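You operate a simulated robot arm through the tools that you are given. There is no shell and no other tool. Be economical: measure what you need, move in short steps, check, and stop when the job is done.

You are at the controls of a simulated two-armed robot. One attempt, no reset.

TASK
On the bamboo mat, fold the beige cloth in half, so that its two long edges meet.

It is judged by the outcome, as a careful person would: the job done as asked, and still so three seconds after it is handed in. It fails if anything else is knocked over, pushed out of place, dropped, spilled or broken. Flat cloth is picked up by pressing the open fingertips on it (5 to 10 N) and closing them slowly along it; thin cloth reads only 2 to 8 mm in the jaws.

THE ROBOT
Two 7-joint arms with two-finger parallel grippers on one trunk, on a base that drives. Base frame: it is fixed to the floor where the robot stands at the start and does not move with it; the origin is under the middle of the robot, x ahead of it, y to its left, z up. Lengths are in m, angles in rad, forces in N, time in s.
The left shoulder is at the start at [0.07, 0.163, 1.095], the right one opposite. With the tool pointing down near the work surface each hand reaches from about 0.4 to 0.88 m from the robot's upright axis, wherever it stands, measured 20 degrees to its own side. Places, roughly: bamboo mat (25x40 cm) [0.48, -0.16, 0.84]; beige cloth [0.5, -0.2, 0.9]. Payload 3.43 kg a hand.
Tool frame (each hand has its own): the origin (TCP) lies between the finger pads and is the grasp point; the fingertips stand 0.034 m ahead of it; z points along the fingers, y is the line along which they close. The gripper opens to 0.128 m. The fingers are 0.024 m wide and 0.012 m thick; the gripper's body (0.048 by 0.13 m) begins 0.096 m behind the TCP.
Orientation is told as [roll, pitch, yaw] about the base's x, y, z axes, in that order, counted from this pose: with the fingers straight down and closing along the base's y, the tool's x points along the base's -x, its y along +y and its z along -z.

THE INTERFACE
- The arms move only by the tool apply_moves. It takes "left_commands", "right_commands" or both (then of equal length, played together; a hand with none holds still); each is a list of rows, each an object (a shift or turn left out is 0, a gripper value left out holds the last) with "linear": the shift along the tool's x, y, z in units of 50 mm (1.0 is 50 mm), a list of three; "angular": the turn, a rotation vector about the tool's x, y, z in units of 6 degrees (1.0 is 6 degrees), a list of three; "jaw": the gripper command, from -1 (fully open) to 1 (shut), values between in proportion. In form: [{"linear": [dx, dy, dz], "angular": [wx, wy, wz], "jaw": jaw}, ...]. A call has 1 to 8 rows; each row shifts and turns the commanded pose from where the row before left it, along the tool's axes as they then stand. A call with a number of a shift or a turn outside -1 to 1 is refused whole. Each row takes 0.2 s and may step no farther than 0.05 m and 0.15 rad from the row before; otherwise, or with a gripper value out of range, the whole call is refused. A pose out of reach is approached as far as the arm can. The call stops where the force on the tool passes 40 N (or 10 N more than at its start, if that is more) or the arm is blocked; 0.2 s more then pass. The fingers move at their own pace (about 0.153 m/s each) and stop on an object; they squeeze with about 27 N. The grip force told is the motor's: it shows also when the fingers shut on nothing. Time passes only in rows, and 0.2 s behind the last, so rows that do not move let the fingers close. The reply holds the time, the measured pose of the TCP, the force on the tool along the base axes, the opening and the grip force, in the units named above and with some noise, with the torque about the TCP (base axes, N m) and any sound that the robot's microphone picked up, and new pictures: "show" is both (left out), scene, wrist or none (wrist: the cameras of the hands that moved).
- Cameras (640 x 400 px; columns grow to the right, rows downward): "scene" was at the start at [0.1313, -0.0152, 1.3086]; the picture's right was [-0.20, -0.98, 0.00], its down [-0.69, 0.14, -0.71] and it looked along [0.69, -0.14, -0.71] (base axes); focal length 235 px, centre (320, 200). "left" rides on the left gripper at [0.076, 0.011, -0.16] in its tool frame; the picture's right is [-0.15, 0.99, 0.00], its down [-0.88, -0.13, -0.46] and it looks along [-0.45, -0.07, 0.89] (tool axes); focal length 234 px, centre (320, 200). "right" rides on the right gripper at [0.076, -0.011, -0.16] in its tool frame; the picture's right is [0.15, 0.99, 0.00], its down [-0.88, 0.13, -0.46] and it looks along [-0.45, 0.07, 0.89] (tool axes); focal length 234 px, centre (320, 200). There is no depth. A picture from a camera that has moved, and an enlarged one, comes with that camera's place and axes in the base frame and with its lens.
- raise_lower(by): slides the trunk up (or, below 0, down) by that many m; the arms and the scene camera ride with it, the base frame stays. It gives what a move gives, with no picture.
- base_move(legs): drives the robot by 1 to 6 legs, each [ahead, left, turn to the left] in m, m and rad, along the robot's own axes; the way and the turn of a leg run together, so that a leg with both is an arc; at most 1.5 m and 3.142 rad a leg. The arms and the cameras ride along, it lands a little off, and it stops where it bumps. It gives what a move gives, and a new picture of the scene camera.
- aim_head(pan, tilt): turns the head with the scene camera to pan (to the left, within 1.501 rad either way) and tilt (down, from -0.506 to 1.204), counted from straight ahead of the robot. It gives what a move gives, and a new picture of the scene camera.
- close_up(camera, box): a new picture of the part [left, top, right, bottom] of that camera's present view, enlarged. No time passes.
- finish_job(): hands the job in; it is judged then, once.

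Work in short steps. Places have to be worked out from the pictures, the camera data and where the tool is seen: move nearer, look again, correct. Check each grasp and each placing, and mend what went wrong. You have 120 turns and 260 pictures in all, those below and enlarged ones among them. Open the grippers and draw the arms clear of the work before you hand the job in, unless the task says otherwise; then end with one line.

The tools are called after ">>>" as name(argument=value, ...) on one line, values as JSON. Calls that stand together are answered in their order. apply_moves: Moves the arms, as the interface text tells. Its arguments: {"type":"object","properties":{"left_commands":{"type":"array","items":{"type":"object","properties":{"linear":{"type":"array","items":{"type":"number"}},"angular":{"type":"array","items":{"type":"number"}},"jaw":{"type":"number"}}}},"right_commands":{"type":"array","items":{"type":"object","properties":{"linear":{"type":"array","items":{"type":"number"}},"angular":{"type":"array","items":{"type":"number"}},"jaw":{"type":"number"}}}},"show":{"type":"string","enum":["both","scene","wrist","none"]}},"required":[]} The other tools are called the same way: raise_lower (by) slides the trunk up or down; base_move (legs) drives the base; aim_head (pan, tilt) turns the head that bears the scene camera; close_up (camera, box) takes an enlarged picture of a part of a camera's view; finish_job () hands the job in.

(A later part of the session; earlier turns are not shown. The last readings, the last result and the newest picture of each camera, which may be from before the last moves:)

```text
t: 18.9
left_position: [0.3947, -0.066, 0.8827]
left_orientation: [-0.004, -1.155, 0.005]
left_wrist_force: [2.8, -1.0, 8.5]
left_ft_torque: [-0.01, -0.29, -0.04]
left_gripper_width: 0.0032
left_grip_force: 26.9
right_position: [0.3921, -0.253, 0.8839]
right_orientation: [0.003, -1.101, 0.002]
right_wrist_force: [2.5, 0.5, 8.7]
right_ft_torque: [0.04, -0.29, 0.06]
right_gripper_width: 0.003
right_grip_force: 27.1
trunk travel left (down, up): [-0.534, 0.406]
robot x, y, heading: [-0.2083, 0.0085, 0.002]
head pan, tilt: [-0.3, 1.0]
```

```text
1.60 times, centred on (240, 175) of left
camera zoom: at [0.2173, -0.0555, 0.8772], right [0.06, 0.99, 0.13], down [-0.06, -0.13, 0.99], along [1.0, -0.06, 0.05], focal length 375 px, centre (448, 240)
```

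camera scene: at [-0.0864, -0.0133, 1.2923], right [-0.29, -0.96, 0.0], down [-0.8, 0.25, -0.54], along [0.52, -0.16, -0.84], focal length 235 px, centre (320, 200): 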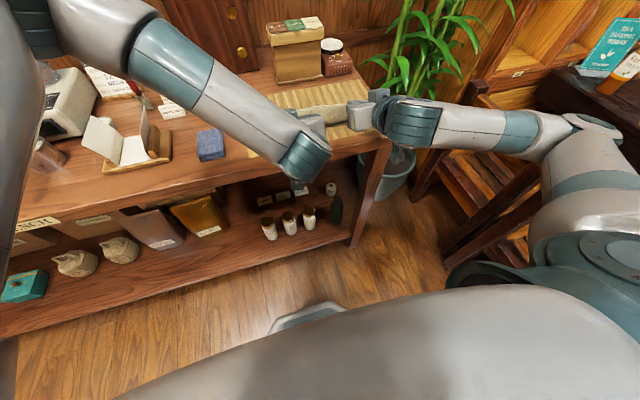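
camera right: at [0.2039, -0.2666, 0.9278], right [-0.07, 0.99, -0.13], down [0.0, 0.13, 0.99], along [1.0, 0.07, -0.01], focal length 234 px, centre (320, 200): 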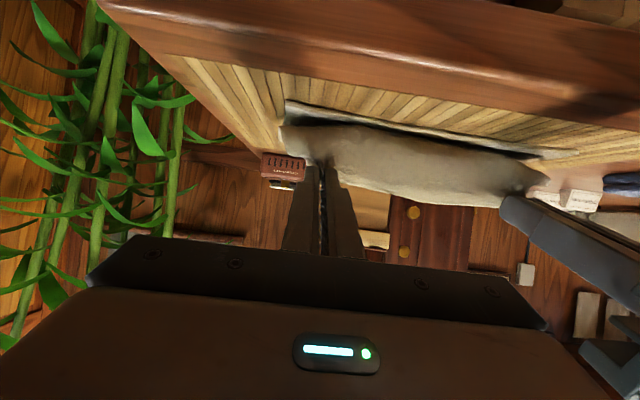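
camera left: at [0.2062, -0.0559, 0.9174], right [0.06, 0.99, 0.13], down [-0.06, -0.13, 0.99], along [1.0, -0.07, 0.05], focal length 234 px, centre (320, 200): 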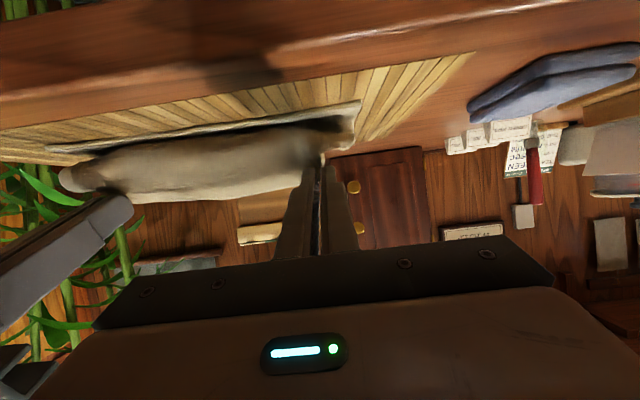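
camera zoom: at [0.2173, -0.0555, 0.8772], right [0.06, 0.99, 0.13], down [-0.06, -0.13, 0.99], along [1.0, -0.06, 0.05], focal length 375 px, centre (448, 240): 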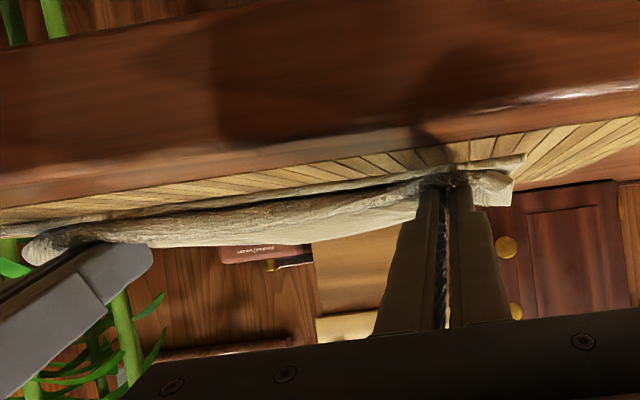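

About 8.5 N of contact on each hand. I ease off 1.5 mm, open slowly to about 22 mm and look.

>>> apply_moves(left_commands=[{"linear": [-0.028, 0, -0.012]}, {"jaw": 0.9}, {"jaw": 0.8}, {"jaw": 0.7}, {"jaw": 0.65}, {}], right_commands=[{"linear": [-0.028, 0, -0.012]}, {"jaw": 0.9}, {"jaw": 0.8}, {"jaw": 0.7}, {"jaw": 0.65}, {}])

```text
t: 20.3
left_position: [0.3941, -0.0654, 0.883]
left_orientation: [-0.002, -1.152, 0.004]
left_wrist_force: [-0.4, 0.7, 4.4]
left_ft_torque: [-0.02, -0.13, 0.05]
left_gripper_width: 0.02
left_grip_force: 0.0
right_position: [0.3923, -0.2542, 0.8838]
right_orientation: [-0.001, -1.097, 0.003]
right_wrist_force: [-0.7, 0.0, 4.9]
right_ft_torque: [-0.01, -0.09, 0.03]
right_gripper_width: 0.0195
right_grip_force: 0.0
trunk travel left (down, up): [-0.534, 0.406]
robot x, y, heading: [-0.2063, 0.0055, -0.0]
head pan, tilt: [-0.3, 1.0]
camera scene: at [-0.0877, -0.0124, 1.2514], right [-0.29, -0.96, 0.0], down [-0.8, 0.25, -0.54], along [0.52, -0.16, -0.84], focal length 235 px, centre (320, 200)
camera right: at [0.2155, -0.2653, 0.8889], right [-0.07, 0.99, -0.13], down [0.0, 0.13, 0.99], along [1.0, 0.07, -0.01], focal length 234 px, centre (320, 200)
camera left: at [0.2168, -0.0552, 0.8782], right [0.06, 0.99, 0.13], down [-0.06, -0.13, 0.99], along [1.0, -0.06, 0.05], focal length 234 px, centre (320, 200)
```

scene: 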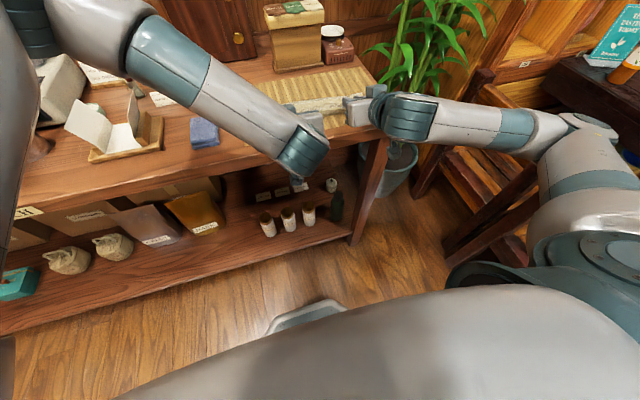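
right: 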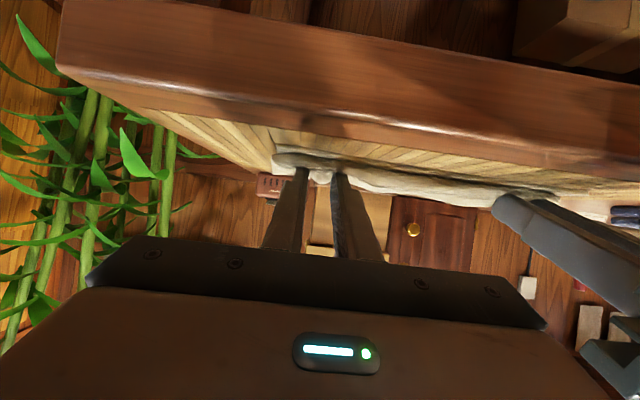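
left: 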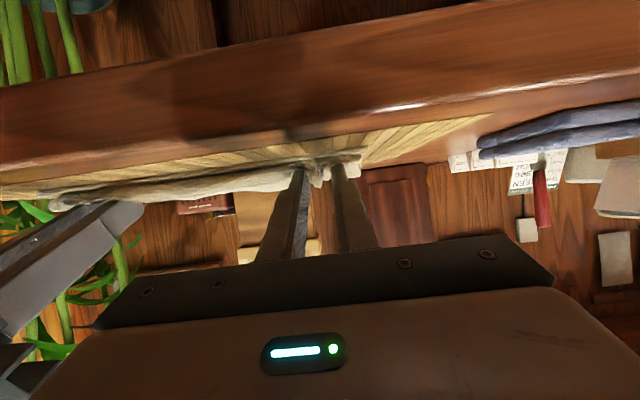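

The cloth is released and has settled. I withdraw both hands straight back by driving the base 0.12 m back, after a 2 mm lift.

>>> raise_lower(by=0.003)

>>> base_move(legs=[[-0.12, 0, 0]])

>>> close_up(camera="right", box=[200, 50, 600, 300])

```text
t: 20.9
left_position: [0.395, -0.0672, 0.885]
left_orientation: [0.001, -1.151, 0.004]
left_wrist_force: [-0.1, -0.1, 2.7]
left_ft_torque: [-0.03, -0.03, 0.02]
left_gripper_width: 0.0217
left_grip_force: 0.0
right_position: [0.3931, -0.2533, 0.8855]
right_orientation: [0.001, -1.094, 0.002]
right_wrist_force: [-0.8, -0.1, 1.7]
right_ft_torque: [0.01, -0.04, 0.0]
right_gripper_width: 0.0214
right_grip_force: 0.1
trunk travel left (down, up): [-0.537, 0.403]
robot x, y, heading: [-0.2067, 0.0085, 0.001]
head pan, tilt: [-0.3, 1.0]
```

```text
t: 22.1
left_position: [0.2767, -0.068, 0.8868]
left_orientation: [0.001, -1.152, -0.001]
left_wrist_force: [0.2, 0.7, 0.3]
left_ft_torque: [0.0, -0.03, -0.01]
left_gripper_width: 0.0224
left_grip_force: 0.1
right_position: [0.2743, -0.2549, 0.8877]
right_orientation: [0.003, -1.095, 0.0]
right_wrist_force: [0.6, -0.1, 0.3]
right_ft_torque: [0.02, -0.01, 0.01]
right_gripper_width: 0.0225
right_grip_force: 0.0
trunk travel left (down, up): [-0.537, 0.403]
robot x, y, heading: [-0.3252, 0.006, -0.001]
head pan, tilt: [-0.3, 1.0]
camera scene: at [-0.205, -0.0133, 1.2544], right [-0.3, -0.96, 0.0], down [-0.8, 0.25, -0.54], along [0.52, -0.16, -0.84], focal length 235 px, centre (320, 200)
```

scene: 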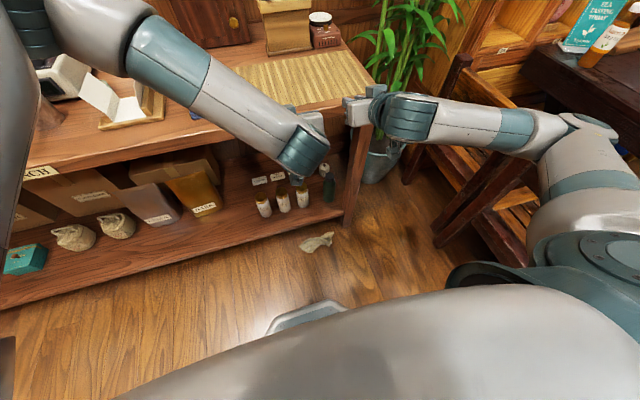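

```text
1.60 times, centred on (400, 175) of right
camera zoom: at [0.0976, -0.2667, 0.8917], right [-0.07, 0.99, -0.13], down [0.0, 0.13, 0.99], along [1.0, 0.07, -0.01], focal length 375 px, centre (192, 240)
```

zoom: 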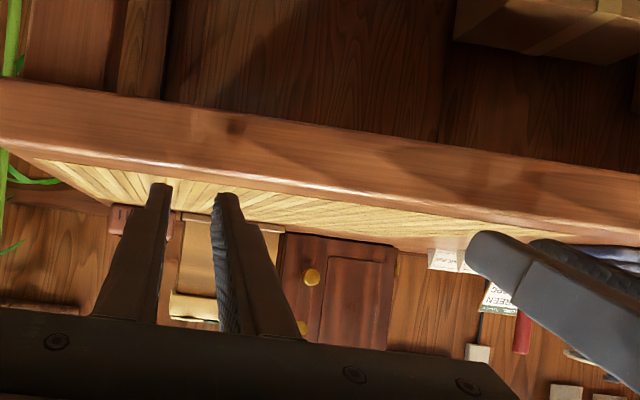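

The cloth clung to the fingers, was dragged off the table and fell to the floor at about (0.30,-0.155). I'll recover it: back further off, and look at it properly.

>>> base_move(legs=[[-0.2, 0, 0]])

>>> close_up(camera="scene", box=[200, 100, 440, 250])

```text
t: 23.8
left_position: [0.0857, -0.0692, 0.8854]
left_orientation: [0.001, -1.151, 0.002]
left_wrist_force: [0.4, -0.2, -0.3]
left_ft_torque: [-0.01, -0.01, 0.0]
left_gripper_width: 0.0222
left_grip_force: 0.1
right_position: [0.0835, -0.2554, 0.8859]
right_orientation: [0.002, -1.095, -0.002]
right_wrist_force: [1.1, -0.8, -0.1]
right_ft_torque: [0.02, 0.01, -0.02]
right_gripper_width: 0.0223
right_grip_force: 0.0
trunk travel left (down, up): [-0.537, 0.403]
robot x, y, heading: [-0.515, 0.0059, 0.003]
head pan, tilt: [-0.3, 1.0]
stopped in leg 1: the robot was blocked; the commanded pose is now the measured one
camera scene: at [-0.3955, -0.0144, 1.2543], right [-0.3, -0.96, 0.0], down [-0.8, 0.25, -0.54], along [0.52, -0.16, -0.84], focal length 235 px, centre (320, 200)
```

scene: 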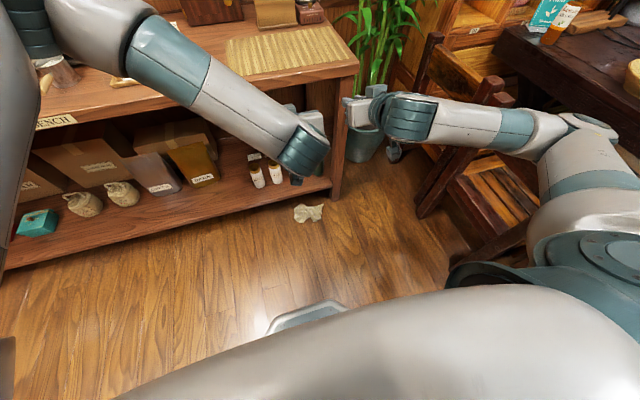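

```text
2.67 times, centred on (320, 175) of scene
camera zoom: at [-0.3955, -0.0144, 1.2543], right [-0.3, -0.96, 0.0], down [-0.8, 0.25, -0.54], along [0.52, -0.16, -0.84], focal length 627 px, centre (320, 267)
```

zoom: 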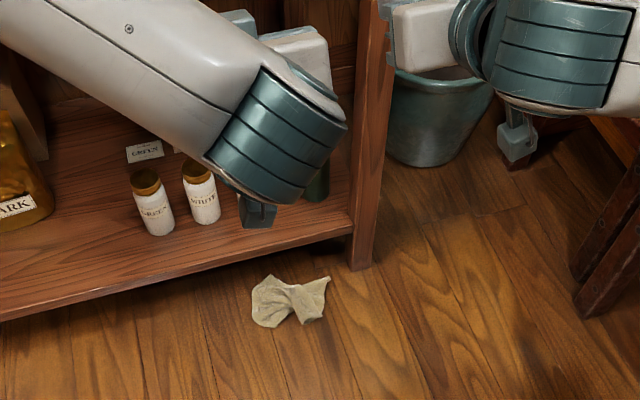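

Cloth lies crumpled at x≈0.27–0.34, y≈-0.08 to -0.27 on the floor, in front of the shelf. First I bring both hands back to pointing straight down and part them.

>>> apply_moves(left_commands=[{"angular": [0, 1, 0], "linear": [0, 0.3, 0]}, {"angular": [0, 1, 0], "linear": [0, 0.3, 0]}, {"angular": [0, 1, 0], "linear": [0, 0.3, 0]}, {"angular": [0, 1, 0], "linear": [0, 0.3, 0]}, {"angular": [0, 1, 0], "linear": [0, 0.3, 0]}, {"angular": [0, 1, 0], "linear": [0, 0.3, 0]}, {"angular": [0, 1, 0], "linear": [0, 0.3, 0]}, {"angular": [0, 1, 0], "linear": [0, 0.3, 0]}], right_commands=[{"angular": [0, 1, 0]}, {"angular": [0, 1, 0]}, {"angular": [0, 1, 0]}, {"angular": [0, 1, 0]}, {"angular": [0, 1, 0]}, {"angular": [0, 1, 0]}, {"angular": [0, 1, 0]}, {"angular": [0, 1, 0]}], show="none")

>>> apply_moves(left_commands=[{"angular": [0, 1, 0]}, {"angular": [0, 1, 0]}, {"angular": [0, 1, 0]}, {}], right_commands=[{"angular": [0, 1, 0]}, {"angular": [0, 1, 0]}, {"angular": [0, 0.45, 0]}, {}], show="scene")

```text
t: 25.6
left_position: [0.0827, 0.0534, 0.8849]
left_orientation: [-0.001, -0.31, 0.0]
left_wrist_force: [0.4, 0.0, 0.0]
left_ft_torque: [-0.05, 0.02, 0.01]
left_gripper_width: 0.0223
left_grip_force: 0.2
right_position: [0.0826, -0.2548, 0.8868]
right_orientation: [0.001, -0.254, 0.002]
right_wrist_force: [0.2, -0.3, 0.6]
right_ft_torque: [-0.02, -0.01, 0.01]
right_gripper_width: 0.0223
right_grip_force: 0.1
trunk travel left (down, up): [-0.537, 0.403]
robot x, y, heading: [-0.5129, 0.0071, 0.004]
head pan, tilt: [-0.3, 1.0]
```

```text
t: 26.6
left_position: [0.0848, 0.0514, 0.8856]
left_orientation: [0.0, 0.002, 0.0]
left_wrist_force: [0.2, -0.3, 0.8]
left_ft_torque: [0.0, 0.03, -0.01]
left_gripper_width: 0.0222
left_grip_force: 0.2
right_position: [0.0839, -0.2561, 0.8874]
right_orientation: [0.0, 0.001, 0.002]
right_wrist_force: [0.4, -0.4, 0.2]
right_ft_torque: [0.03, -0.02, -0.02]
right_gripper_width: 0.0223
right_grip_force: 0.0
trunk travel left (down, up): [-0.537, 0.403]
robot x, y, heading: [-0.5122, 0.0056, -0.003]
head pan, tilt: [-0.3, 1.0]
camera scene: at [-0.3964, -0.0139, 1.2544], right [-0.3, -0.96, 0.0], down [-0.8, 0.25, -0.54], along [0.52, -0.16, -0.84], focal length 235 px, centre (320, 200)
```

scene: 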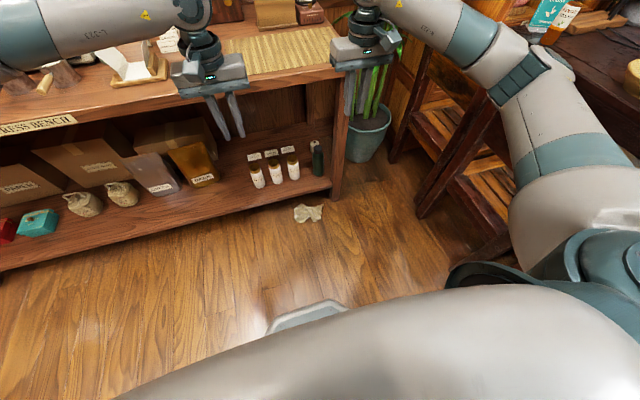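

Hands point down and are clear of the table. I lower the trunk in two stages towards the floor.

>>> raise_lower(by=-0.25)

>>> raise_lower(by=-0.24)

>>> aim_head(pan=-0.2, tilt=0.85)

```text
t: 29.2
left_position: [0.0844, 0.0504, 0.6357]
left_orientation: [0.002, 0.0, -0.001]
left_wrist_force: [0.1, -0.9, -0.6]
left_ft_torque: [0.0, 0.01, -0.02]
left_gripper_width: 0.0224
left_grip_force: 0.0
right_position: [0.0844, -0.2565, 0.6374]
right_orientation: [0.0, 0.0, 0.002]
right_wrist_force: [-0.2, -0.3, 0.2]
right_ft_torque: [-0.04, -0.02, 0.01]
right_gripper_width: 0.0224
right_grip_force: 0.1
trunk travel left (down, up): [-0.287, 0.653]
robot x, y, heading: [-0.5124, 0.0057, 0.003]
head pan, tilt: [-0.3, 1.0]
```

```text
t: 31.7
left_position: [0.084, 0.0514, 0.3964]
left_orientation: [0.0, 0.0, -0.002]
left_wrist_force: [-0.4, -0.4, -0.2]
left_ft_torque: [0.0, 0.05, -0.02]
left_gripper_width: 0.0224
left_grip_force: 0.1
right_position: [0.0834, -0.2565, 0.3971]
right_orientation: [0.001, 0.001, 0.002]
right_wrist_force: [-0.1, 0.0, -0.2]
right_ft_torque: [-0.01, 0.0, 0.0]
right_gripper_width: 0.0226
right_grip_force: 0.0
trunk travel left (down, up): [-0.047, 0.893]
robot x, y, heading: [-0.5128, 0.0075, -0.007]
head pan, tilt: [-0.3, 1.0]
```

```text
t: 32.4
left_position: [0.0851, 0.0507, 0.396]
left_orientation: [-0.001, 0.001, 0.0]
left_wrist_force: [-0.2, -0.4, 0.0]
left_ft_torque: [-0.01, 0.01, 0.01]
left_gripper_width: 0.0226
left_grip_force: 0.2
right_position: [0.0845, -0.2561, 0.3957]
right_orientation: [-0.001, 0.0, 0.001]
right_wrist_force: [-0.1, 0.3, -0.3]
right_ft_torque: [0.02, 0.01, 0.01]
right_gripper_width: 0.0222
right_grip_force: 0.0
trunk travel left (down, up): [-0.047, 0.893]
robot x, y, heading: [-0.5146, 0.003, 0.0]
head pan, tilt: [-0.201, 0.85]
camera scene: at [-0.386, -0.009, 0.7754], right [-0.2, -0.98, 0.0], down [-0.74, 0.15, -0.66], along [0.65, -0.13, -0.75], focal length 235 px, centre (320, 200)
```

scene: 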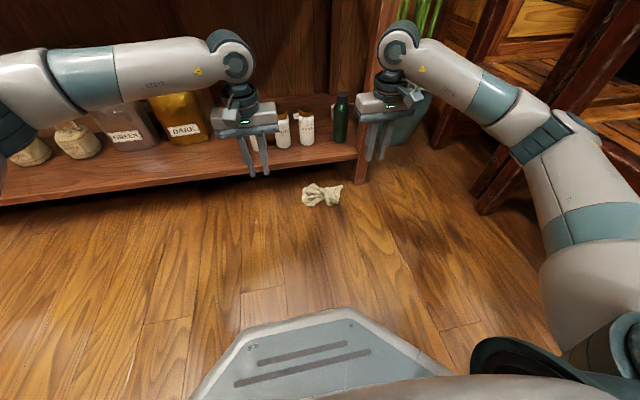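

The cloth is near (0.30,-0.15) on the floor. I look closer before choosing the grip point.

>>> close_up(camera="scene", box=[260, 150, 380, 225])

>>> close_up(camera="right", box=[0, 0, 640, 400])

```text
5.33 times, centred on (320, 188) of scene
camera zoom: at [-0.386, -0.009, 0.7754], right [-0.2, -0.98, 0.0], down [-0.74, 0.15, -0.66], along [0.65, -0.13, -0.75], focal length 1254 px, centre (320, 267)
```

zoom: 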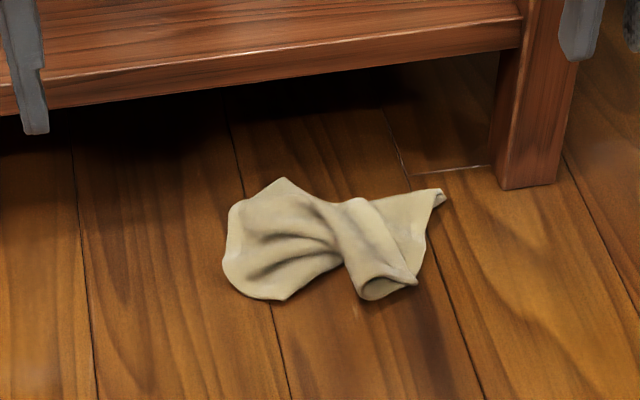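

```text
1.00 times, centred on (320, 200) of right (not enlarged: the box is as wide or as high as the picture)
camera zoom: at [0.0074, -0.2681, 0.5555], right [-0.15, 0.99, 0.0], down [0.88, 0.13, 0.46], along [0.45, 0.07, -0.89], focal length 234 px, centre (320, 200)
```

zoom: 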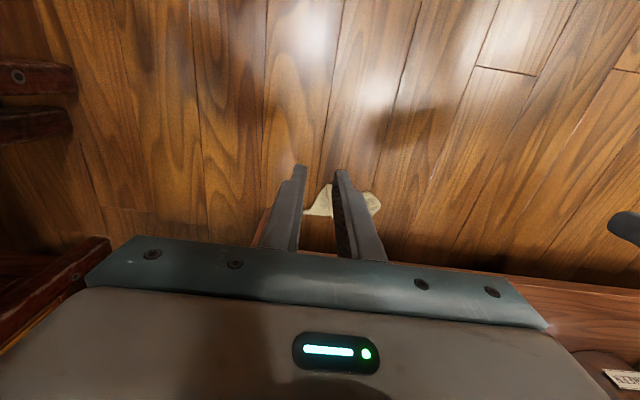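

A corner lies at the near left of the heap, about (0.262,-0.101). I drive 0.12 m forward and bring the right hand above it.

>>> base_move(legs=[[0.12, 0, 0]])

>>> apply_moves(right_commands=[{"linear": [-0.33, 0.75, 0.5], "jaw": 0.3}, {"linear": [-0.33, 0.75, 0.5]}, {"linear": [-0.33, 0.75, 0.5]}, {"linear": [-0.33, 0.75, 0.5]}, {"linear": [0, 0, 1]}, {"linear": [0, 0, 1]}, {}])

```text
t: 33.6
left_position: [0.2034, 0.0513, 0.3958]
left_orientation: [-0.001, 0.0, 0.001]
left_wrist_force: [-0.5, -0.3, 0.2]
left_ft_torque: [0.03, 0.03, 0.01]
left_gripper_width: 0.0223
left_grip_force: 0.0
right_position: [0.2028, -0.2564, 0.3966]
right_orientation: [0.001, 0.0, 0.003]
right_wrist_force: [0.0, -0.3, 0.3]
right_ft_torque: [0.03, 0.01, 0.0]
right_gripper_width: 0.0224
right_grip_force: 0.1
trunk travel left (down, up): [-0.047, 0.893]
robot x, y, heading: [-0.3942, 0.0038, -0.001]
head pan, tilt: [-0.201, 0.85]
camera scene: at [-0.2672, -0.009, 0.7754], right [-0.2, -0.98, 0.0], down [-0.74, 0.15, -0.66], along [0.65, -0.13, -0.75], focal length 235 px, centre (320, 200)
```

scene: 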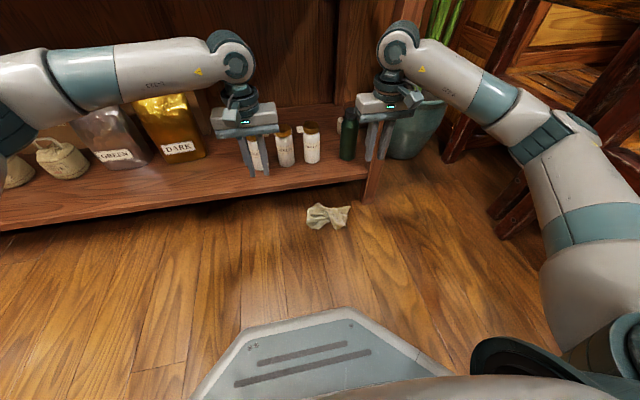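

```text
t: 35.2
left_position: [0.2028, 0.0502, 0.3955]
left_orientation: [0.001, 0.002, 0.001]
left_wrist_force: [0.2, 0.3, -0.9]
left_ft_torque: [0.02, 0.0, 0.01]
left_gripper_width: 0.0226
left_grip_force: 0.0
right_position: [0.27, -0.1059, 0.1962]
right_orientation: [0.001, 0.0, 0.001]
right_wrist_force: [0.5, -0.6, -0.5]
right_ft_torque: [0.01, 0.01, 0.0]
right_gripper_width: 0.0448
right_grip_force: 0.1
trunk travel left (down, up): [-0.047, 0.893]
robot x, y, heading: [-0.3958, 0.0078, 0.001]
head pan, tilt: [-0.201, 0.85]
camera scene: at [-0.267, -0.009, 0.7754], right [-0.2, -0.98, 0.0], down [-0.74, 0.15, -0.66], along [0.65, -0.13, -0.75], focal length 235 px, centre (320, 200)
camera right: at [0.1935, -0.1178, 0.3555], right [-0.15, 0.99, 0.0], down [0.88, 0.13, 0.46], along [0.45, 0.07, -0.89], focal length 234 px, centre (320, 200)
```

scene: 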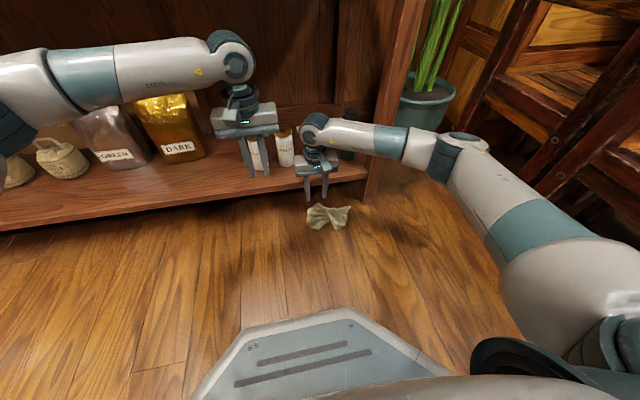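
right: 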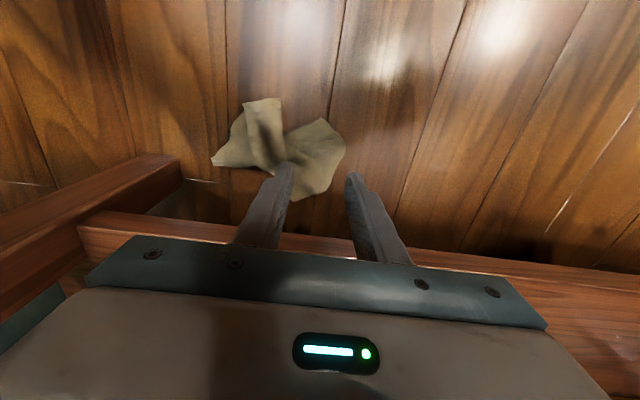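

The near corner lies at about (0.246,-0.102). I shift slightly and descend to just above the floor.

>>> apply_moves(right_commands=[{"linear": [0.2, 0.08, 0.8], "jaw": 0.45}, {"linear": [0, 0, 0.8]}, {"linear": [0, 0, 0.8]}, {"linear": [0, 0, 0.4]}, {}], show="wrist")

```text
t: 36.4
left_position: [0.2031, 0.0517, 0.3954]
left_orientation: [0.001, 0.003, 0.0]
left_wrist_force: [0.9, 0.0, 0.6]
left_ft_torque: [0.01, 0.0, 0.0]
left_gripper_width: 0.0223
left_grip_force: 0.1
right_position: [0.2583, -0.1019, 0.0542]
right_orientation: [0.0, 0.0, 0.002]
right_wrist_force: [-0.8, -0.1, 0.0]
right_ft_torque: [0.02, -0.01, 0.0]
right_gripper_width: 0.0352
right_grip_force: 0.1
trunk travel left (down, up): [-0.047, 0.893]
robot x, y, heading: [-0.3969, 0.0071, 0.002]
head pan, tilt: [-0.201, 0.85]
camera right: at [0.1829, -0.1135, 0.2141], right [-0.15, 0.99, 0.0], down [0.88, 0.13, 0.46], along [0.45, 0.07, -0.89], focal length 234 px, centre (320, 200)
```

right: 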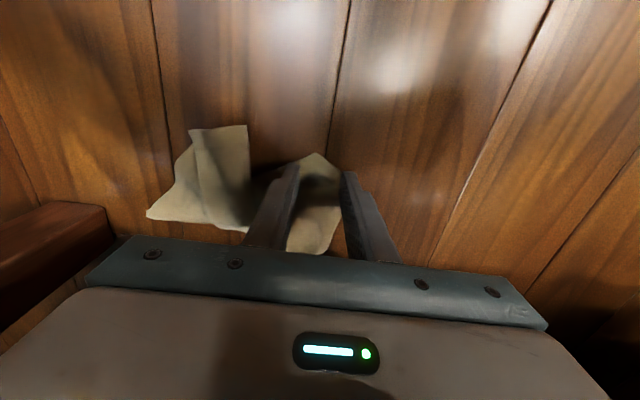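

The corner sits between the fingers. I press down to light contact.

>>> apply_moves(right_commands=[{"linear": [0, 0.04, 0.2]}, {"linear": [0, 0, 0.14]}, {"linear": [0, 0, 0.06]}, {}], show="none")

```text
t: 37.4
left_position: [0.2019, 0.0509, 0.397]
left_orientation: [0.001, -0.003, -0.001]
left_wrist_force: [-0.9, -0.6, 0.2]
left_ft_torque: [0.01, 0.01, 0.0]
left_gripper_width: 0.0225
left_grip_force: 0.0
right_position: [0.2602, -0.0987, 0.0394]
right_orientation: [0.001, -0.006, 0.003]
right_wrist_force: [-5.2, 0.5, 28.8]
right_ft_torque: [-0.61, -0.07, -0.09]
right_gripper_width: 0.0349
right_grip_force: 0.0
trunk travel left (down, up): [-0.047, 0.893]
robot x, y, heading: [-0.3945, 0.0034, -0.002]
head pan, tilt: [-0.201, 0.85]
```

29 N is too much; I ease off 4 mm and close slowly.

>>> apply_moves(right_commands=[{"linear": [0, 0, -0.08]}, {"jaw": 0.52}, {"jaw": 0.6}, {"jaw": 0.7}, {"jaw": 0.8}, {"jaw": 0.9}, {"jaw": 1}, {}], show="wrist")

```text
t: 39.2
left_position: [0.2026, 0.0509, 0.3958]
left_orientation: [0.001, 0.0, -0.001]
left_wrist_force: [0.3, -0.4, 0.3]
left_ft_torque: [0.0, -0.02, 0.0]
left_gripper_width: 0.0224
left_grip_force: 0.0
right_position: [0.2588, -0.1009, 0.0397]
right_orientation: [0.001, -0.001, 0.002]
right_wrist_force: [-1.2, -2.0, 8.4]
right_ft_torque: [-0.14, 0.02, -0.02]
right_gripper_width: 0.0047
right_grip_force: 27.0
trunk travel left (down, up): [-0.047, 0.893]
robot x, y, heading: [-0.393, 0.0081, -0.002]
head pan, tilt: [-0.201, 0.85]
camera right: at [0.1828, -0.112, 0.1993], right [-0.15, 0.99, 0.0], down [0.88, 0.13, 0.46], along [0.45, 0.07, -0.89], focal length 234 px, centre (320, 200)
```

right: 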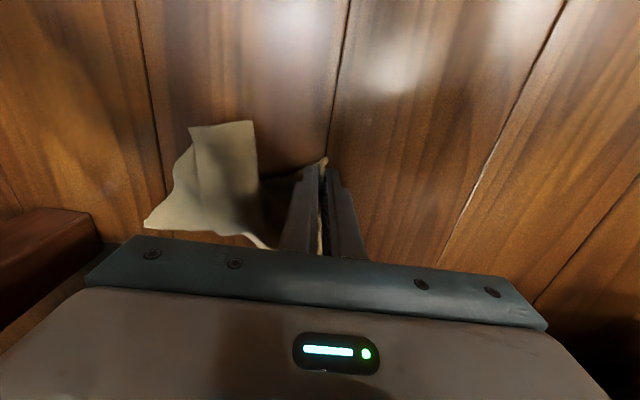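

Gripped (4.7 mm). I lift it up and toward the robot to see how it hangs.

>>> apply_moves(right_commands=[{"linear": [0.4, 0, -0.8]}, {"linear": [0.4, 0, -0.8]}, {"linear": [0.3, 0, -0.9]}, {"linear": [0.3, 0, -0.9]}, {"linear": [0.2, 0, -0.9]}, {"linear": [0.1, 0, -0.9]}, {"linear": [0, 0, -0.9]}, {}])

```text
t: 41.0
left_position: [0.2029, 0.0502, 0.3958]
left_orientation: [0.0, -0.002, 0.001]
left_wrist_force: [-1.1, 0.0, 0.1]
left_ft_torque: [-0.01, -0.02, 0.0]
left_gripper_width: 0.0223
left_grip_force: 0.2
right_position: [0.171, -0.0996, 0.3455]
right_orientation: [0.001, 0.0, 0.001]
right_wrist_force: [0.2, 0.0, -0.7]
right_ft_torque: [0.0, -0.01, 0.0]
right_gripper_width: 0.0046
right_grip_force: 26.9
trunk travel left (down, up): [-0.047, 0.893]
robot x, y, heading: [-0.3927, 0.0065, 0.003]
head pan, tilt: [-0.201, 0.85]
camera scene: at [-0.2673, -0.009, 0.7754], right [-0.2, -0.98, 0.0], down [-0.74, 0.15, -0.66], along [0.65, -0.13, -0.75], focal length 235 px, centre (320, 200)
camera right: at [0.0953, -0.1108, 0.5039], right [-0.15, 0.99, 0.0], down [0.88, 0.13, 0.46], along [0.45, 0.07, -0.89], focal length 234 px, centre (320, 200)
```

scene: 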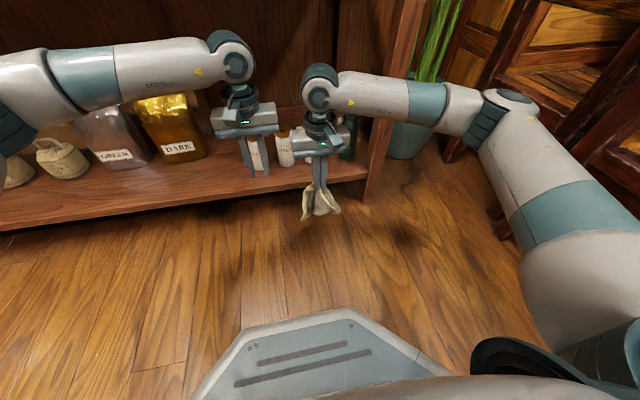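
right: 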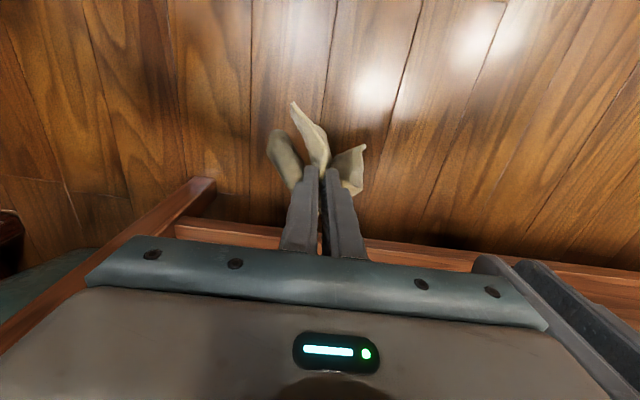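

The cloth is held in the right hand. I back off 0.1 m and raise the trunk well above table height.

>>> base_move(legs=[[-0.1, 0, 0]])

>>> raise_lower(by=0.35)

>>> raise_lower(by=0.31)

>>> aim_head(pan=-0.2, tilt=0.7)

>>> close_up(camera="scene", box=[200, 80, 440, 230])

```text
t: 42.1
left_position: [0.1022, 0.05, 0.395]
left_orientation: [-0.001, -0.001, -0.001]
left_wrist_force: [1.3, 0.8, 0.2]
left_ft_torque: [0.0, -0.02, 0.01]
left_gripper_width: 0.0224
left_grip_force: 0.0
right_position: [0.0696, -0.0996, 0.3455]
right_orientation: [-0.001, -0.001, 0.0]
right_wrist_force: [-0.2, 0.7, -0.9]
right_ft_torque: [0.02, -0.01, 0.03]
right_gripper_width: 0.0047
right_grip_force: 26.7
trunk travel left (down, up): [-0.047, 0.893]
robot x, y, heading: [-0.4939, 0.0042, 0.001]
head pan, tilt: [-0.201, 0.85]
camera scene: at [-0.3682, -0.0091, 0.7754], right [-0.2, -0.98, 0.0], down [-0.74, 0.15, -0.66], along [0.65, -0.13, -0.75], focal length 235 px, centre (320, 200)
```

scene: 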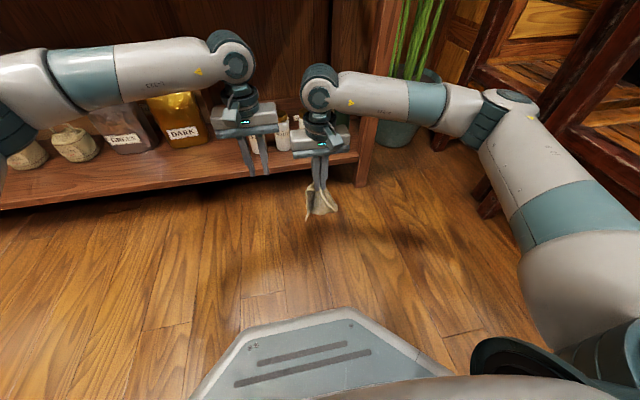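

```text
t: 45.6
left_position: [0.1032, 0.0495, 0.7439]
left_orientation: [0.0, 0.001, -0.003]
left_wrist_force: [-0.7, -0.1, 0.1]
left_ft_torque: [0.01, 0.0, -0.01]
left_gripper_width: 0.0225
left_grip_force: 0.1
right_position: [0.0711, -0.0996, 0.6954]
right_orientation: [0.0, 0.0, 0.001]
right_wrist_force: [0.6, 0.0, -0.7]
right_ft_torque: [-0.03, 0.0, 0.04]
right_gripper_width: 0.0046
right_grip_force: 27.3
trunk travel left (down, up): [-0.397, 0.543]
robot x, y, heading: [-0.4954, 0.006, -0.003]
head pan, tilt: [-0.201, 0.85]
```

```text
t: 48.6
left_position: [0.1025, 0.0496, 1.0553]
left_orientation: [-0.001, 0.001, -0.001]
left_wrist_force: [0.1, -0.2, 0.5]
left_ft_torque: [-0.02, -0.01, -0.02]
left_gripper_width: 0.0222
left_grip_force: 0.1
right_position: [0.0712, -0.1006, 1.0045]
right_orientation: [0.001, 0.0, 0.001]
right_wrist_force: [0.5, 1.5, -1.0]
right_ft_torque: [0.0, 0.01, 0.02]
right_gripper_width: 0.0047
right_grip_force: 27.0
trunk travel left (down, up): [-0.707, 0.233]
robot x, y, heading: [-0.4966, 0.0054, 0.0]
head pan, tilt: [-0.201, 0.85]
```

```text
t: 49.4
left_position: [0.1027, 0.0504, 1.0554]
left_orientation: [-0.001, 0.002, -0.001]
left_wrist_force: [0.4, -1.1, 0.0]
left_ft_torque: [-0.01, -0.02, 0.02]
left_gripper_width: 0.0225
left_grip_force: 0.0
right_position: [0.0701, -0.1003, 1.0044]
right_orientation: [-0.001, -0.001, 0.0]
right_wrist_force: [0.2, 0.3, 0.2]
right_ft_torque: [0.0, 0.0, 0.01]
right_gripper_width: 0.0046
right_grip_force: 27.4
trunk travel left (down, up): [-0.707, 0.233]
robot x, y, heading: [-0.4962, 0.0067, -0.001]
head pan, tilt: [-0.201, 0.7]
camera scene: at [-0.3613, -0.0105, 1.4476], right [-0.2, -0.98, 0.0], down [-0.63, 0.13, -0.76], along [0.75, -0.15, -0.64], focal length 235 px, centre (320, 200)
```

scene: 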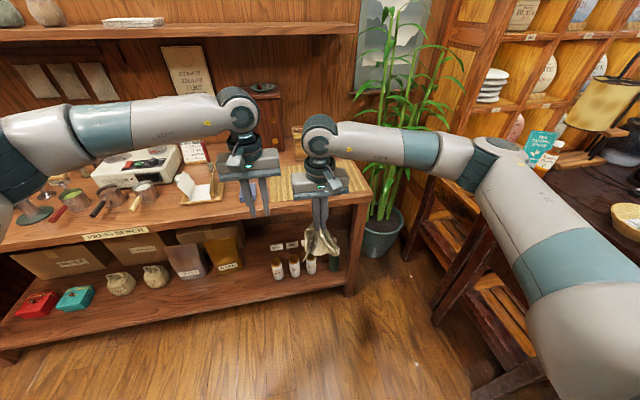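

```text
2.67 times, centred on (320, 155) of scene
camera zoom: at [-0.3613, -0.0105, 1.4476], right [-0.2, -0.98, 0.0], down [-0.63, 0.13, -0.76], along [0.75, -0.15, -0.64], focal length 627 px, centre (320, 320)
```

zoom: 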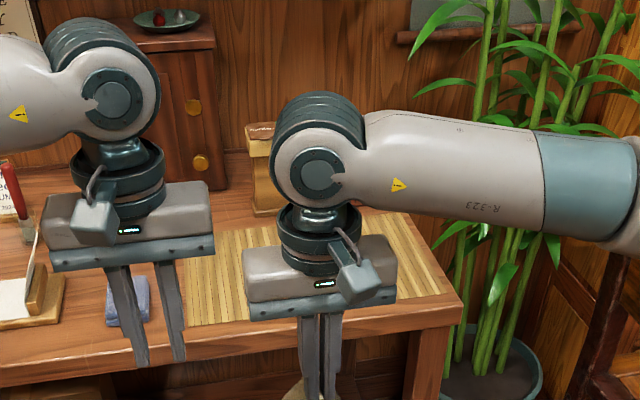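

All of the table is undisturbed. Now I look at the hanging cloth.

>>> close_up(camera="scene", box=[260, 195, 380, 270])

>>> close_up(camera="left", box=[0, 0, 640, 400])

```text
5.33 times, centred on (320, 232) of scene
camera zoom: at [-0.3613, -0.0105, 1.4476], right [-0.2, -0.98, 0.0], down [-0.63, 0.13, -0.76], along [0.75, -0.15, -0.64], focal length 1254 px, centre (320, 27)
```

zoom: 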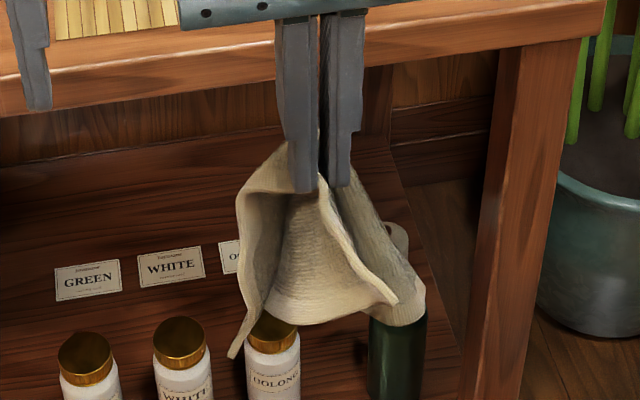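

```text
1.00 times, centred on (320, 200) of left (not enlarged: the box is as wide or as high as the picture)
camera zoom: at [0.0263, 0.0614, 1.2148], right [0.15, 0.99, 0.0], down [0.88, -0.13, 0.46], along [0.45, -0.07, -0.89], focal length 234 px, centre (320, 200)
```

zoom: 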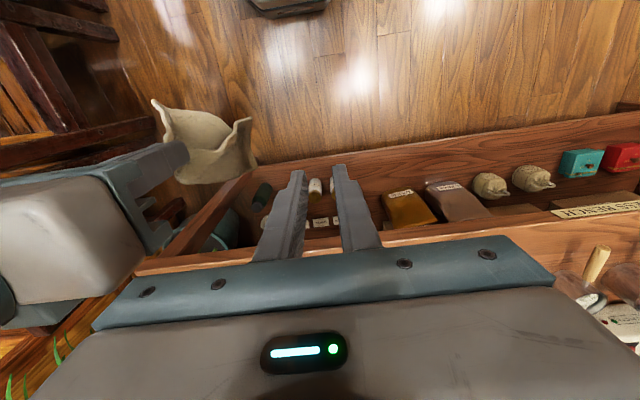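

The cloth hangs from a point of its border, about 0.13 m long. I'll lay it on the mat, then spread it there. Trunk up 0.1 m and forward 0.3 m.

>>> raise_lower(by=0.1)

>>> base_move(legs=[[0.3, 0, 0]])

>>> apply_moves(right_commands=[{"linear": [-0.9, -0.2, 0]}, {"linear": [-0.9, -0.2, 0]}, {"linear": [-0.9, -0.2, 0]}, {"linear": [-0.9, -0.2, 0]}, {}], left_commands=[{"linear": [0, 0.4, -0.2]}, {"linear": [0, 0.4, -0.2]}, {"linear": [0, 0.4, -0.2]}, {"linear": [0, 0.4, -0.2]}, {}], show="both")

```text
t: 50.7
left_position: [0.1024, 0.0511, 1.1549]
left_orientation: [-0.001, 0.002, -0.001]
left_wrist_force: [0.5, 0.7, 0.7]
left_ft_torque: [0.03, 0.01, 0.02]
left_gripper_width: 0.0225
left_grip_force: 0.0
right_position: [0.0707, -0.0988, 1.1042]
right_orientation: [-0.001, 0.001, 0.001]
right_wrist_force: [0.1, 0.4, -1.0]
right_ft_torque: [0.02, 0.03, 0.03]
right_gripper_width: 0.0045
right_grip_force: 26.2
trunk travel left (down, up): [-0.807, 0.133]
robot x, y, heading: [-0.4972, 0.0074, -0.003]
head pan, tilt: [-0.201, 0.7]
```

```text
t: 52.7
left_position: [0.4013, 0.0462, 1.1563]
left_orientation: [0.001, 0.001, -0.008]
left_wrist_force: [-0.4, -0.7, -0.5]
left_ft_torque: [0.0, -0.03, -0.01]
left_gripper_width: 0.0223
left_grip_force: 0.1
right_position: [0.368, -0.1046, 1.1055]
right_orientation: [-0.001, -0.002, -0.006]
right_wrist_force: [-0.1, 0.4, -0.8]
right_ft_torque: [-0.02, 0.02, 0.02]
right_gripper_width: 0.0046
right_grip_force: 26.8
trunk travel left (down, up): [-0.807, 0.133]
robot x, y, heading: [-0.1969, 0.0041, -0.006]
head pan, tilt: [-0.201, 0.7]
camera scene: at [-0.0636, -0.0123, 1.5479], right [-0.21, -0.98, 0.0], down [-0.63, 0.13, -0.77], along [0.75, -0.16, -0.64], focal length 235 px, centre (320, 200)
```

scene: 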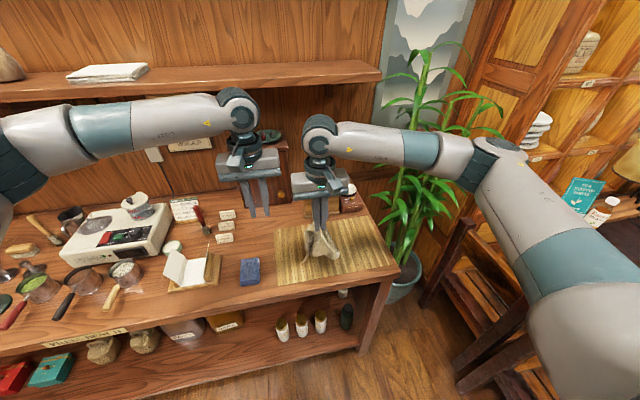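

```text
t: 53.9
left_position: [0.4032, 0.1255, 1.195]
left_orientation: [-0.001, 0.001, -0.006]
left_wrist_force: [-0.2, 1.0, 0.5]
left_ft_torque: [0.06, 0.03, -0.01]
left_gripper_width: 0.0225
left_grip_force: 0.0
right_position: [0.5475, -0.1459, 1.1034]
right_orientation: [0.002, 0.0, -0.003]
right_wrist_force: [-0.9, -0.9, 0.2]
right_ft_torque: [-0.01, 0.01, -0.01]
right_gripper_width: 0.0046
right_grip_force: 26.8
trunk travel left (down, up): [-0.807, 0.133]
robot x, y, heading: [-0.1965, 0.0059, -0.002]
head pan, tilt: [-0.201, 0.7]
camera scene: at [-0.0623, -0.0133, 1.5477], right [-0.21, -0.98, 0.0], down [-0.63, 0.13, -0.76], along [0.75, -0.16, -0.64], focal length 235 px, centre (320, 200)
camera right: at [0.4709, -0.1576, 1.2622], right [-0.14, 0.99, 0.0], down [0.88, 0.13, 0.46], along [0.45, 0.07, -0.89], focal length 234 px, centre (320, 200)
camera left: at [0.327, 0.1372, 1.3538], right [0.15, 0.99, 0.0], down [0.88, -0.14, 0.46], along [0.45, -0.07, -0.89], focal length 234 px, centre (320, 200)
```

scene: 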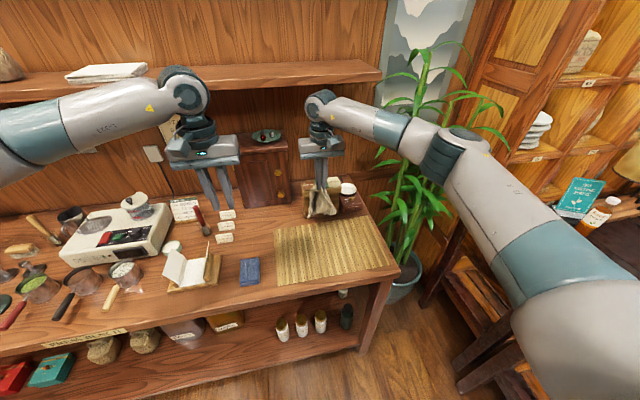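
right: 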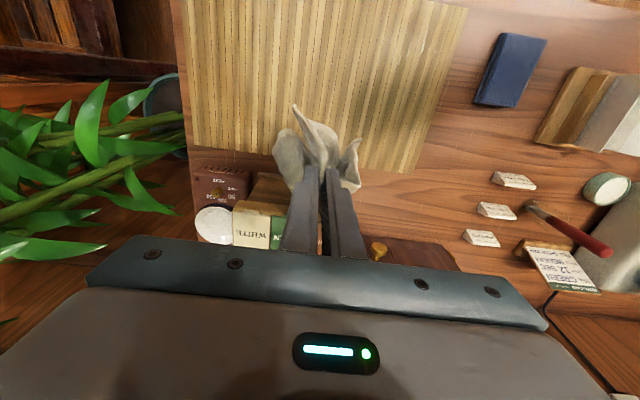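
left: 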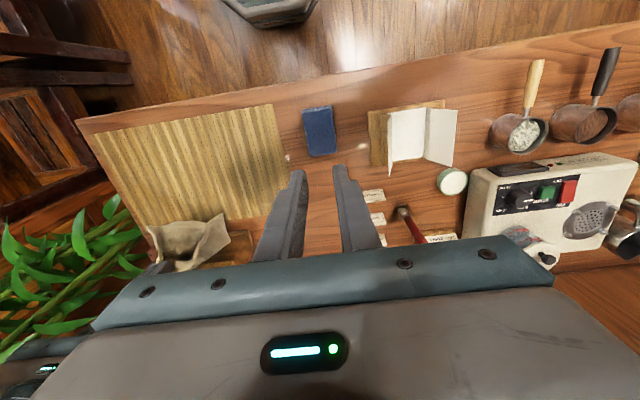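

I lower the cloth onto the mat, drawing the hand toward the robot as it touches down so it lays out.

>>> apply_moves(right_commands=[{"linear": [0, 0, 0.85]}, {"linear": [0, 0, 0.85]}, {"linear": [0.5, 0, 0.45]}, {"linear": [0.5, 0, 0.45]}, {"linear": [0.5, 0, 0.45]}, {"linear": [0.5, 0, 0.45]}, {"linear": [0.4, 0, 0.4]}, {}], show="both")

>>> close_up(camera="scene", box=[240, 170, 440, 295])

```text
t: 55.7
left_position: [0.4039, 0.1264, 1.1948]
left_orientation: [0.001, 0.0, -0.007]
left_wrist_force: [-0.1, 0.7, 0.2]
left_ft_torque: [0.0, 0.0, 0.03]
left_gripper_width: 0.0223
left_grip_force: 0.0
right_position: [0.4282, -0.1439, 0.9097]
right_orientation: [0.0, 0.001, -0.006]
right_wrist_force: [-0.4, 0.6, 0.3]
right_ft_torque: [-0.01, 0.01, -0.01]
right_gripper_width: 0.005
right_grip_force: 27.1
trunk travel left (down, up): [-0.807, 0.133]
robot x, y, heading: [-0.1963, 0.0056, -0.01]
head pan, tilt: [-0.201, 0.7]
camera scene: at [-0.0617, -0.0121, 1.5477], right [-0.21, -0.98, 0.0], down [-0.63, 0.13, -0.76], along [0.75, -0.16, -0.64], focal length 235 px, centre (320, 200)
camera right: at [0.3516, -0.155, 1.0686], right [-0.14, 0.99, 0.0], down [0.88, 0.13, 0.46], along [0.45, 0.07, -0.89], focal length 234 px, centre (320, 200)
```

scene: 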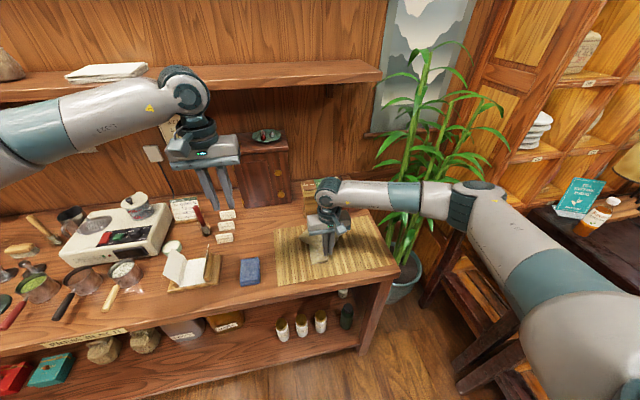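
right: 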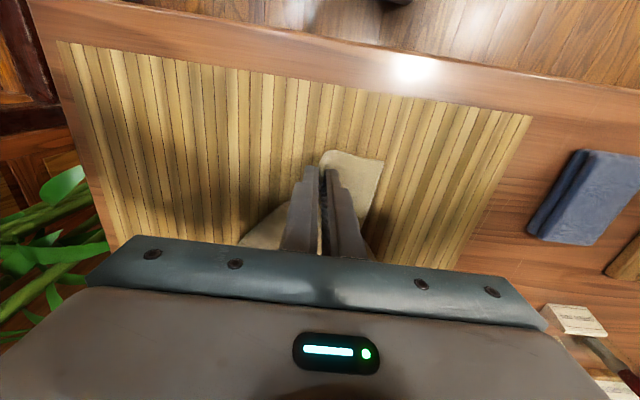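

```text
3.20 times, centred on (340, 232) of scene
camera zoom: at [-0.0617, -0.0121, 1.5477], right [-0.21, -0.98, 0.0], down [-0.63, 0.13, -0.76], along [0.75, -0.16, -0.64], focal length 752 px, centre (256, 96)
```

zoom: 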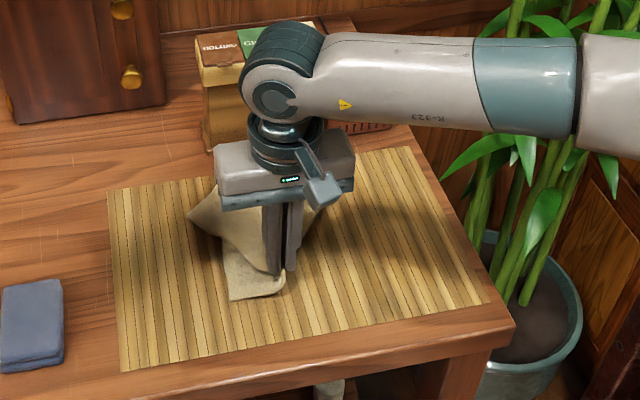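

Laid out reasonably. I lower the last bit, release, rise and look from above.

>>> apply_moves(right_commands=[{"linear": [0.2, 0, 0.2]}, {}, {"jaw": 0.5}, {"jaw": 0}, {"linear": [0, 0, -0.5]}, {"linear": [0, 0, -1]}, {"linear": [0.5, 0, -0.8]}, {"linear": [1, 0, 0]}], show="none")

>>> apply_moves(right_commands=[{"linear": [0.5, -0.8, -0.3]}, {"linear": [0, -0.9, -0.3]}, {"linear": [0, -0.9, -0.3]}, {}], show="both")

>>> close_up(camera="scene", box=[240, 170, 440, 295])

```text
t: 57.5
left_position: [0.4019, 0.1255, 1.1957]
left_orientation: [0.0, 0.001, -0.007]
left_wrist_force: [-0.1, 0.0, 0.9]
left_ft_torque: [0.02, 0.0, 0.02]
left_gripper_width: 0.0225
left_grip_force: 0.1
right_position: [0.343, -0.146, 1.0134]
right_orientation: [0.001, -0.001, -0.004]
right_wrist_force: [0.3, -0.6, 0.0]
right_ft_torque: [-0.01, -0.06, -0.02]
right_gripper_width: 0.0642
right_grip_force: 0.0
trunk travel left (down, up): [-0.807, 0.133]
robot x, y, heading: [-0.1955, 0.004, -0.006]
head pan, tilt: [-0.201, 0.7]
```

```text
t: 58.5
left_position: [0.4036, 0.1271, 1.1939]
left_orientation: [0.0, -0.002, -0.008]
left_wrist_force: [-0.4, 0.3, 0.5]
left_ft_torque: [0.02, -0.01, -0.02]
left_gripper_width: 0.0224
left_grip_force: 0.1
right_position: [0.3186, -0.2753, 1.058]
right_orientation: [0.001, -0.002, -0.006]
right_wrist_force: [-0.1, 0.1, 0.5]
right_ft_torque: [-0.01, 0.01, 0.0]
right_gripper_width: 0.0642
right_grip_force: 0.2
trunk travel left (down, up): [-0.807, 0.133]
robot x, y, heading: [-0.1932, 0.0029, -0.005]
head pan, tilt: [-0.201, 0.7]
camera scene: at [-0.0619, -0.0119, 1.5477], right [-0.21, -0.98, 0.0], down [-0.63, 0.13, -0.76], along [0.75, -0.16, -0.64], focal length 235 px, centre (320, 200)
camera right: at [0.2426, -0.2873, 1.2168], right [-0.14, 0.99, 0.0], down [0.88, 0.13, 0.46], along [0.45, 0.06, -0.89], focal length 234 px, centre (320, 200)
```

scene: 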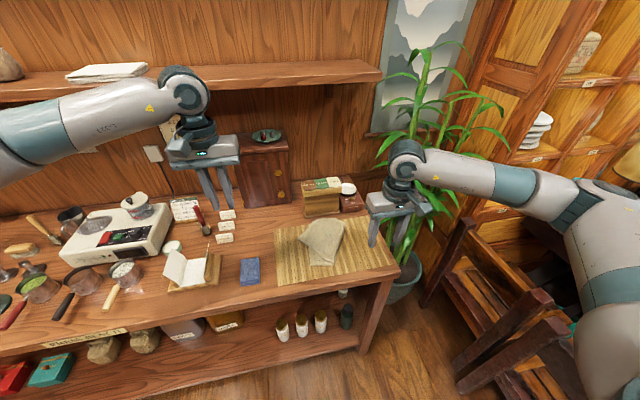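
right: 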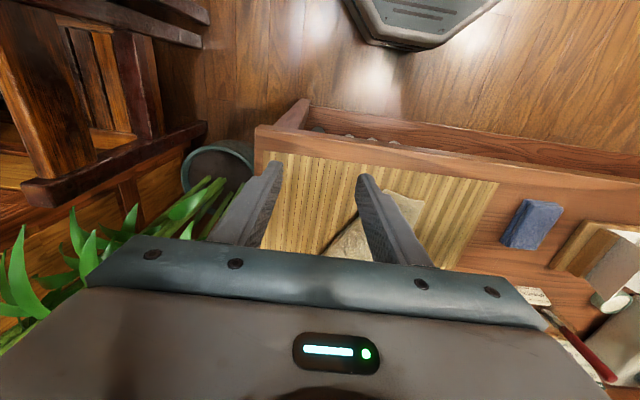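

```text
3.20 times, centred on (340, 232) of scene
camera zoom: at [-0.0619, -0.0119, 1.5477], right [-0.21, -0.98, 0.0], down [-0.63, 0.13, -0.76], along [0.75, -0.16, -0.64], focal length 752 px, centre (256, 96)
```

zoom: 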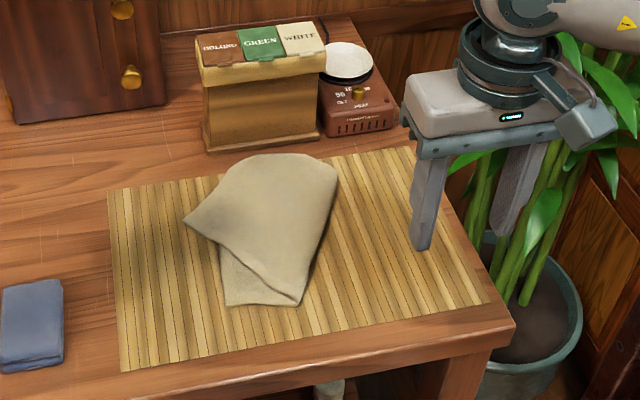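

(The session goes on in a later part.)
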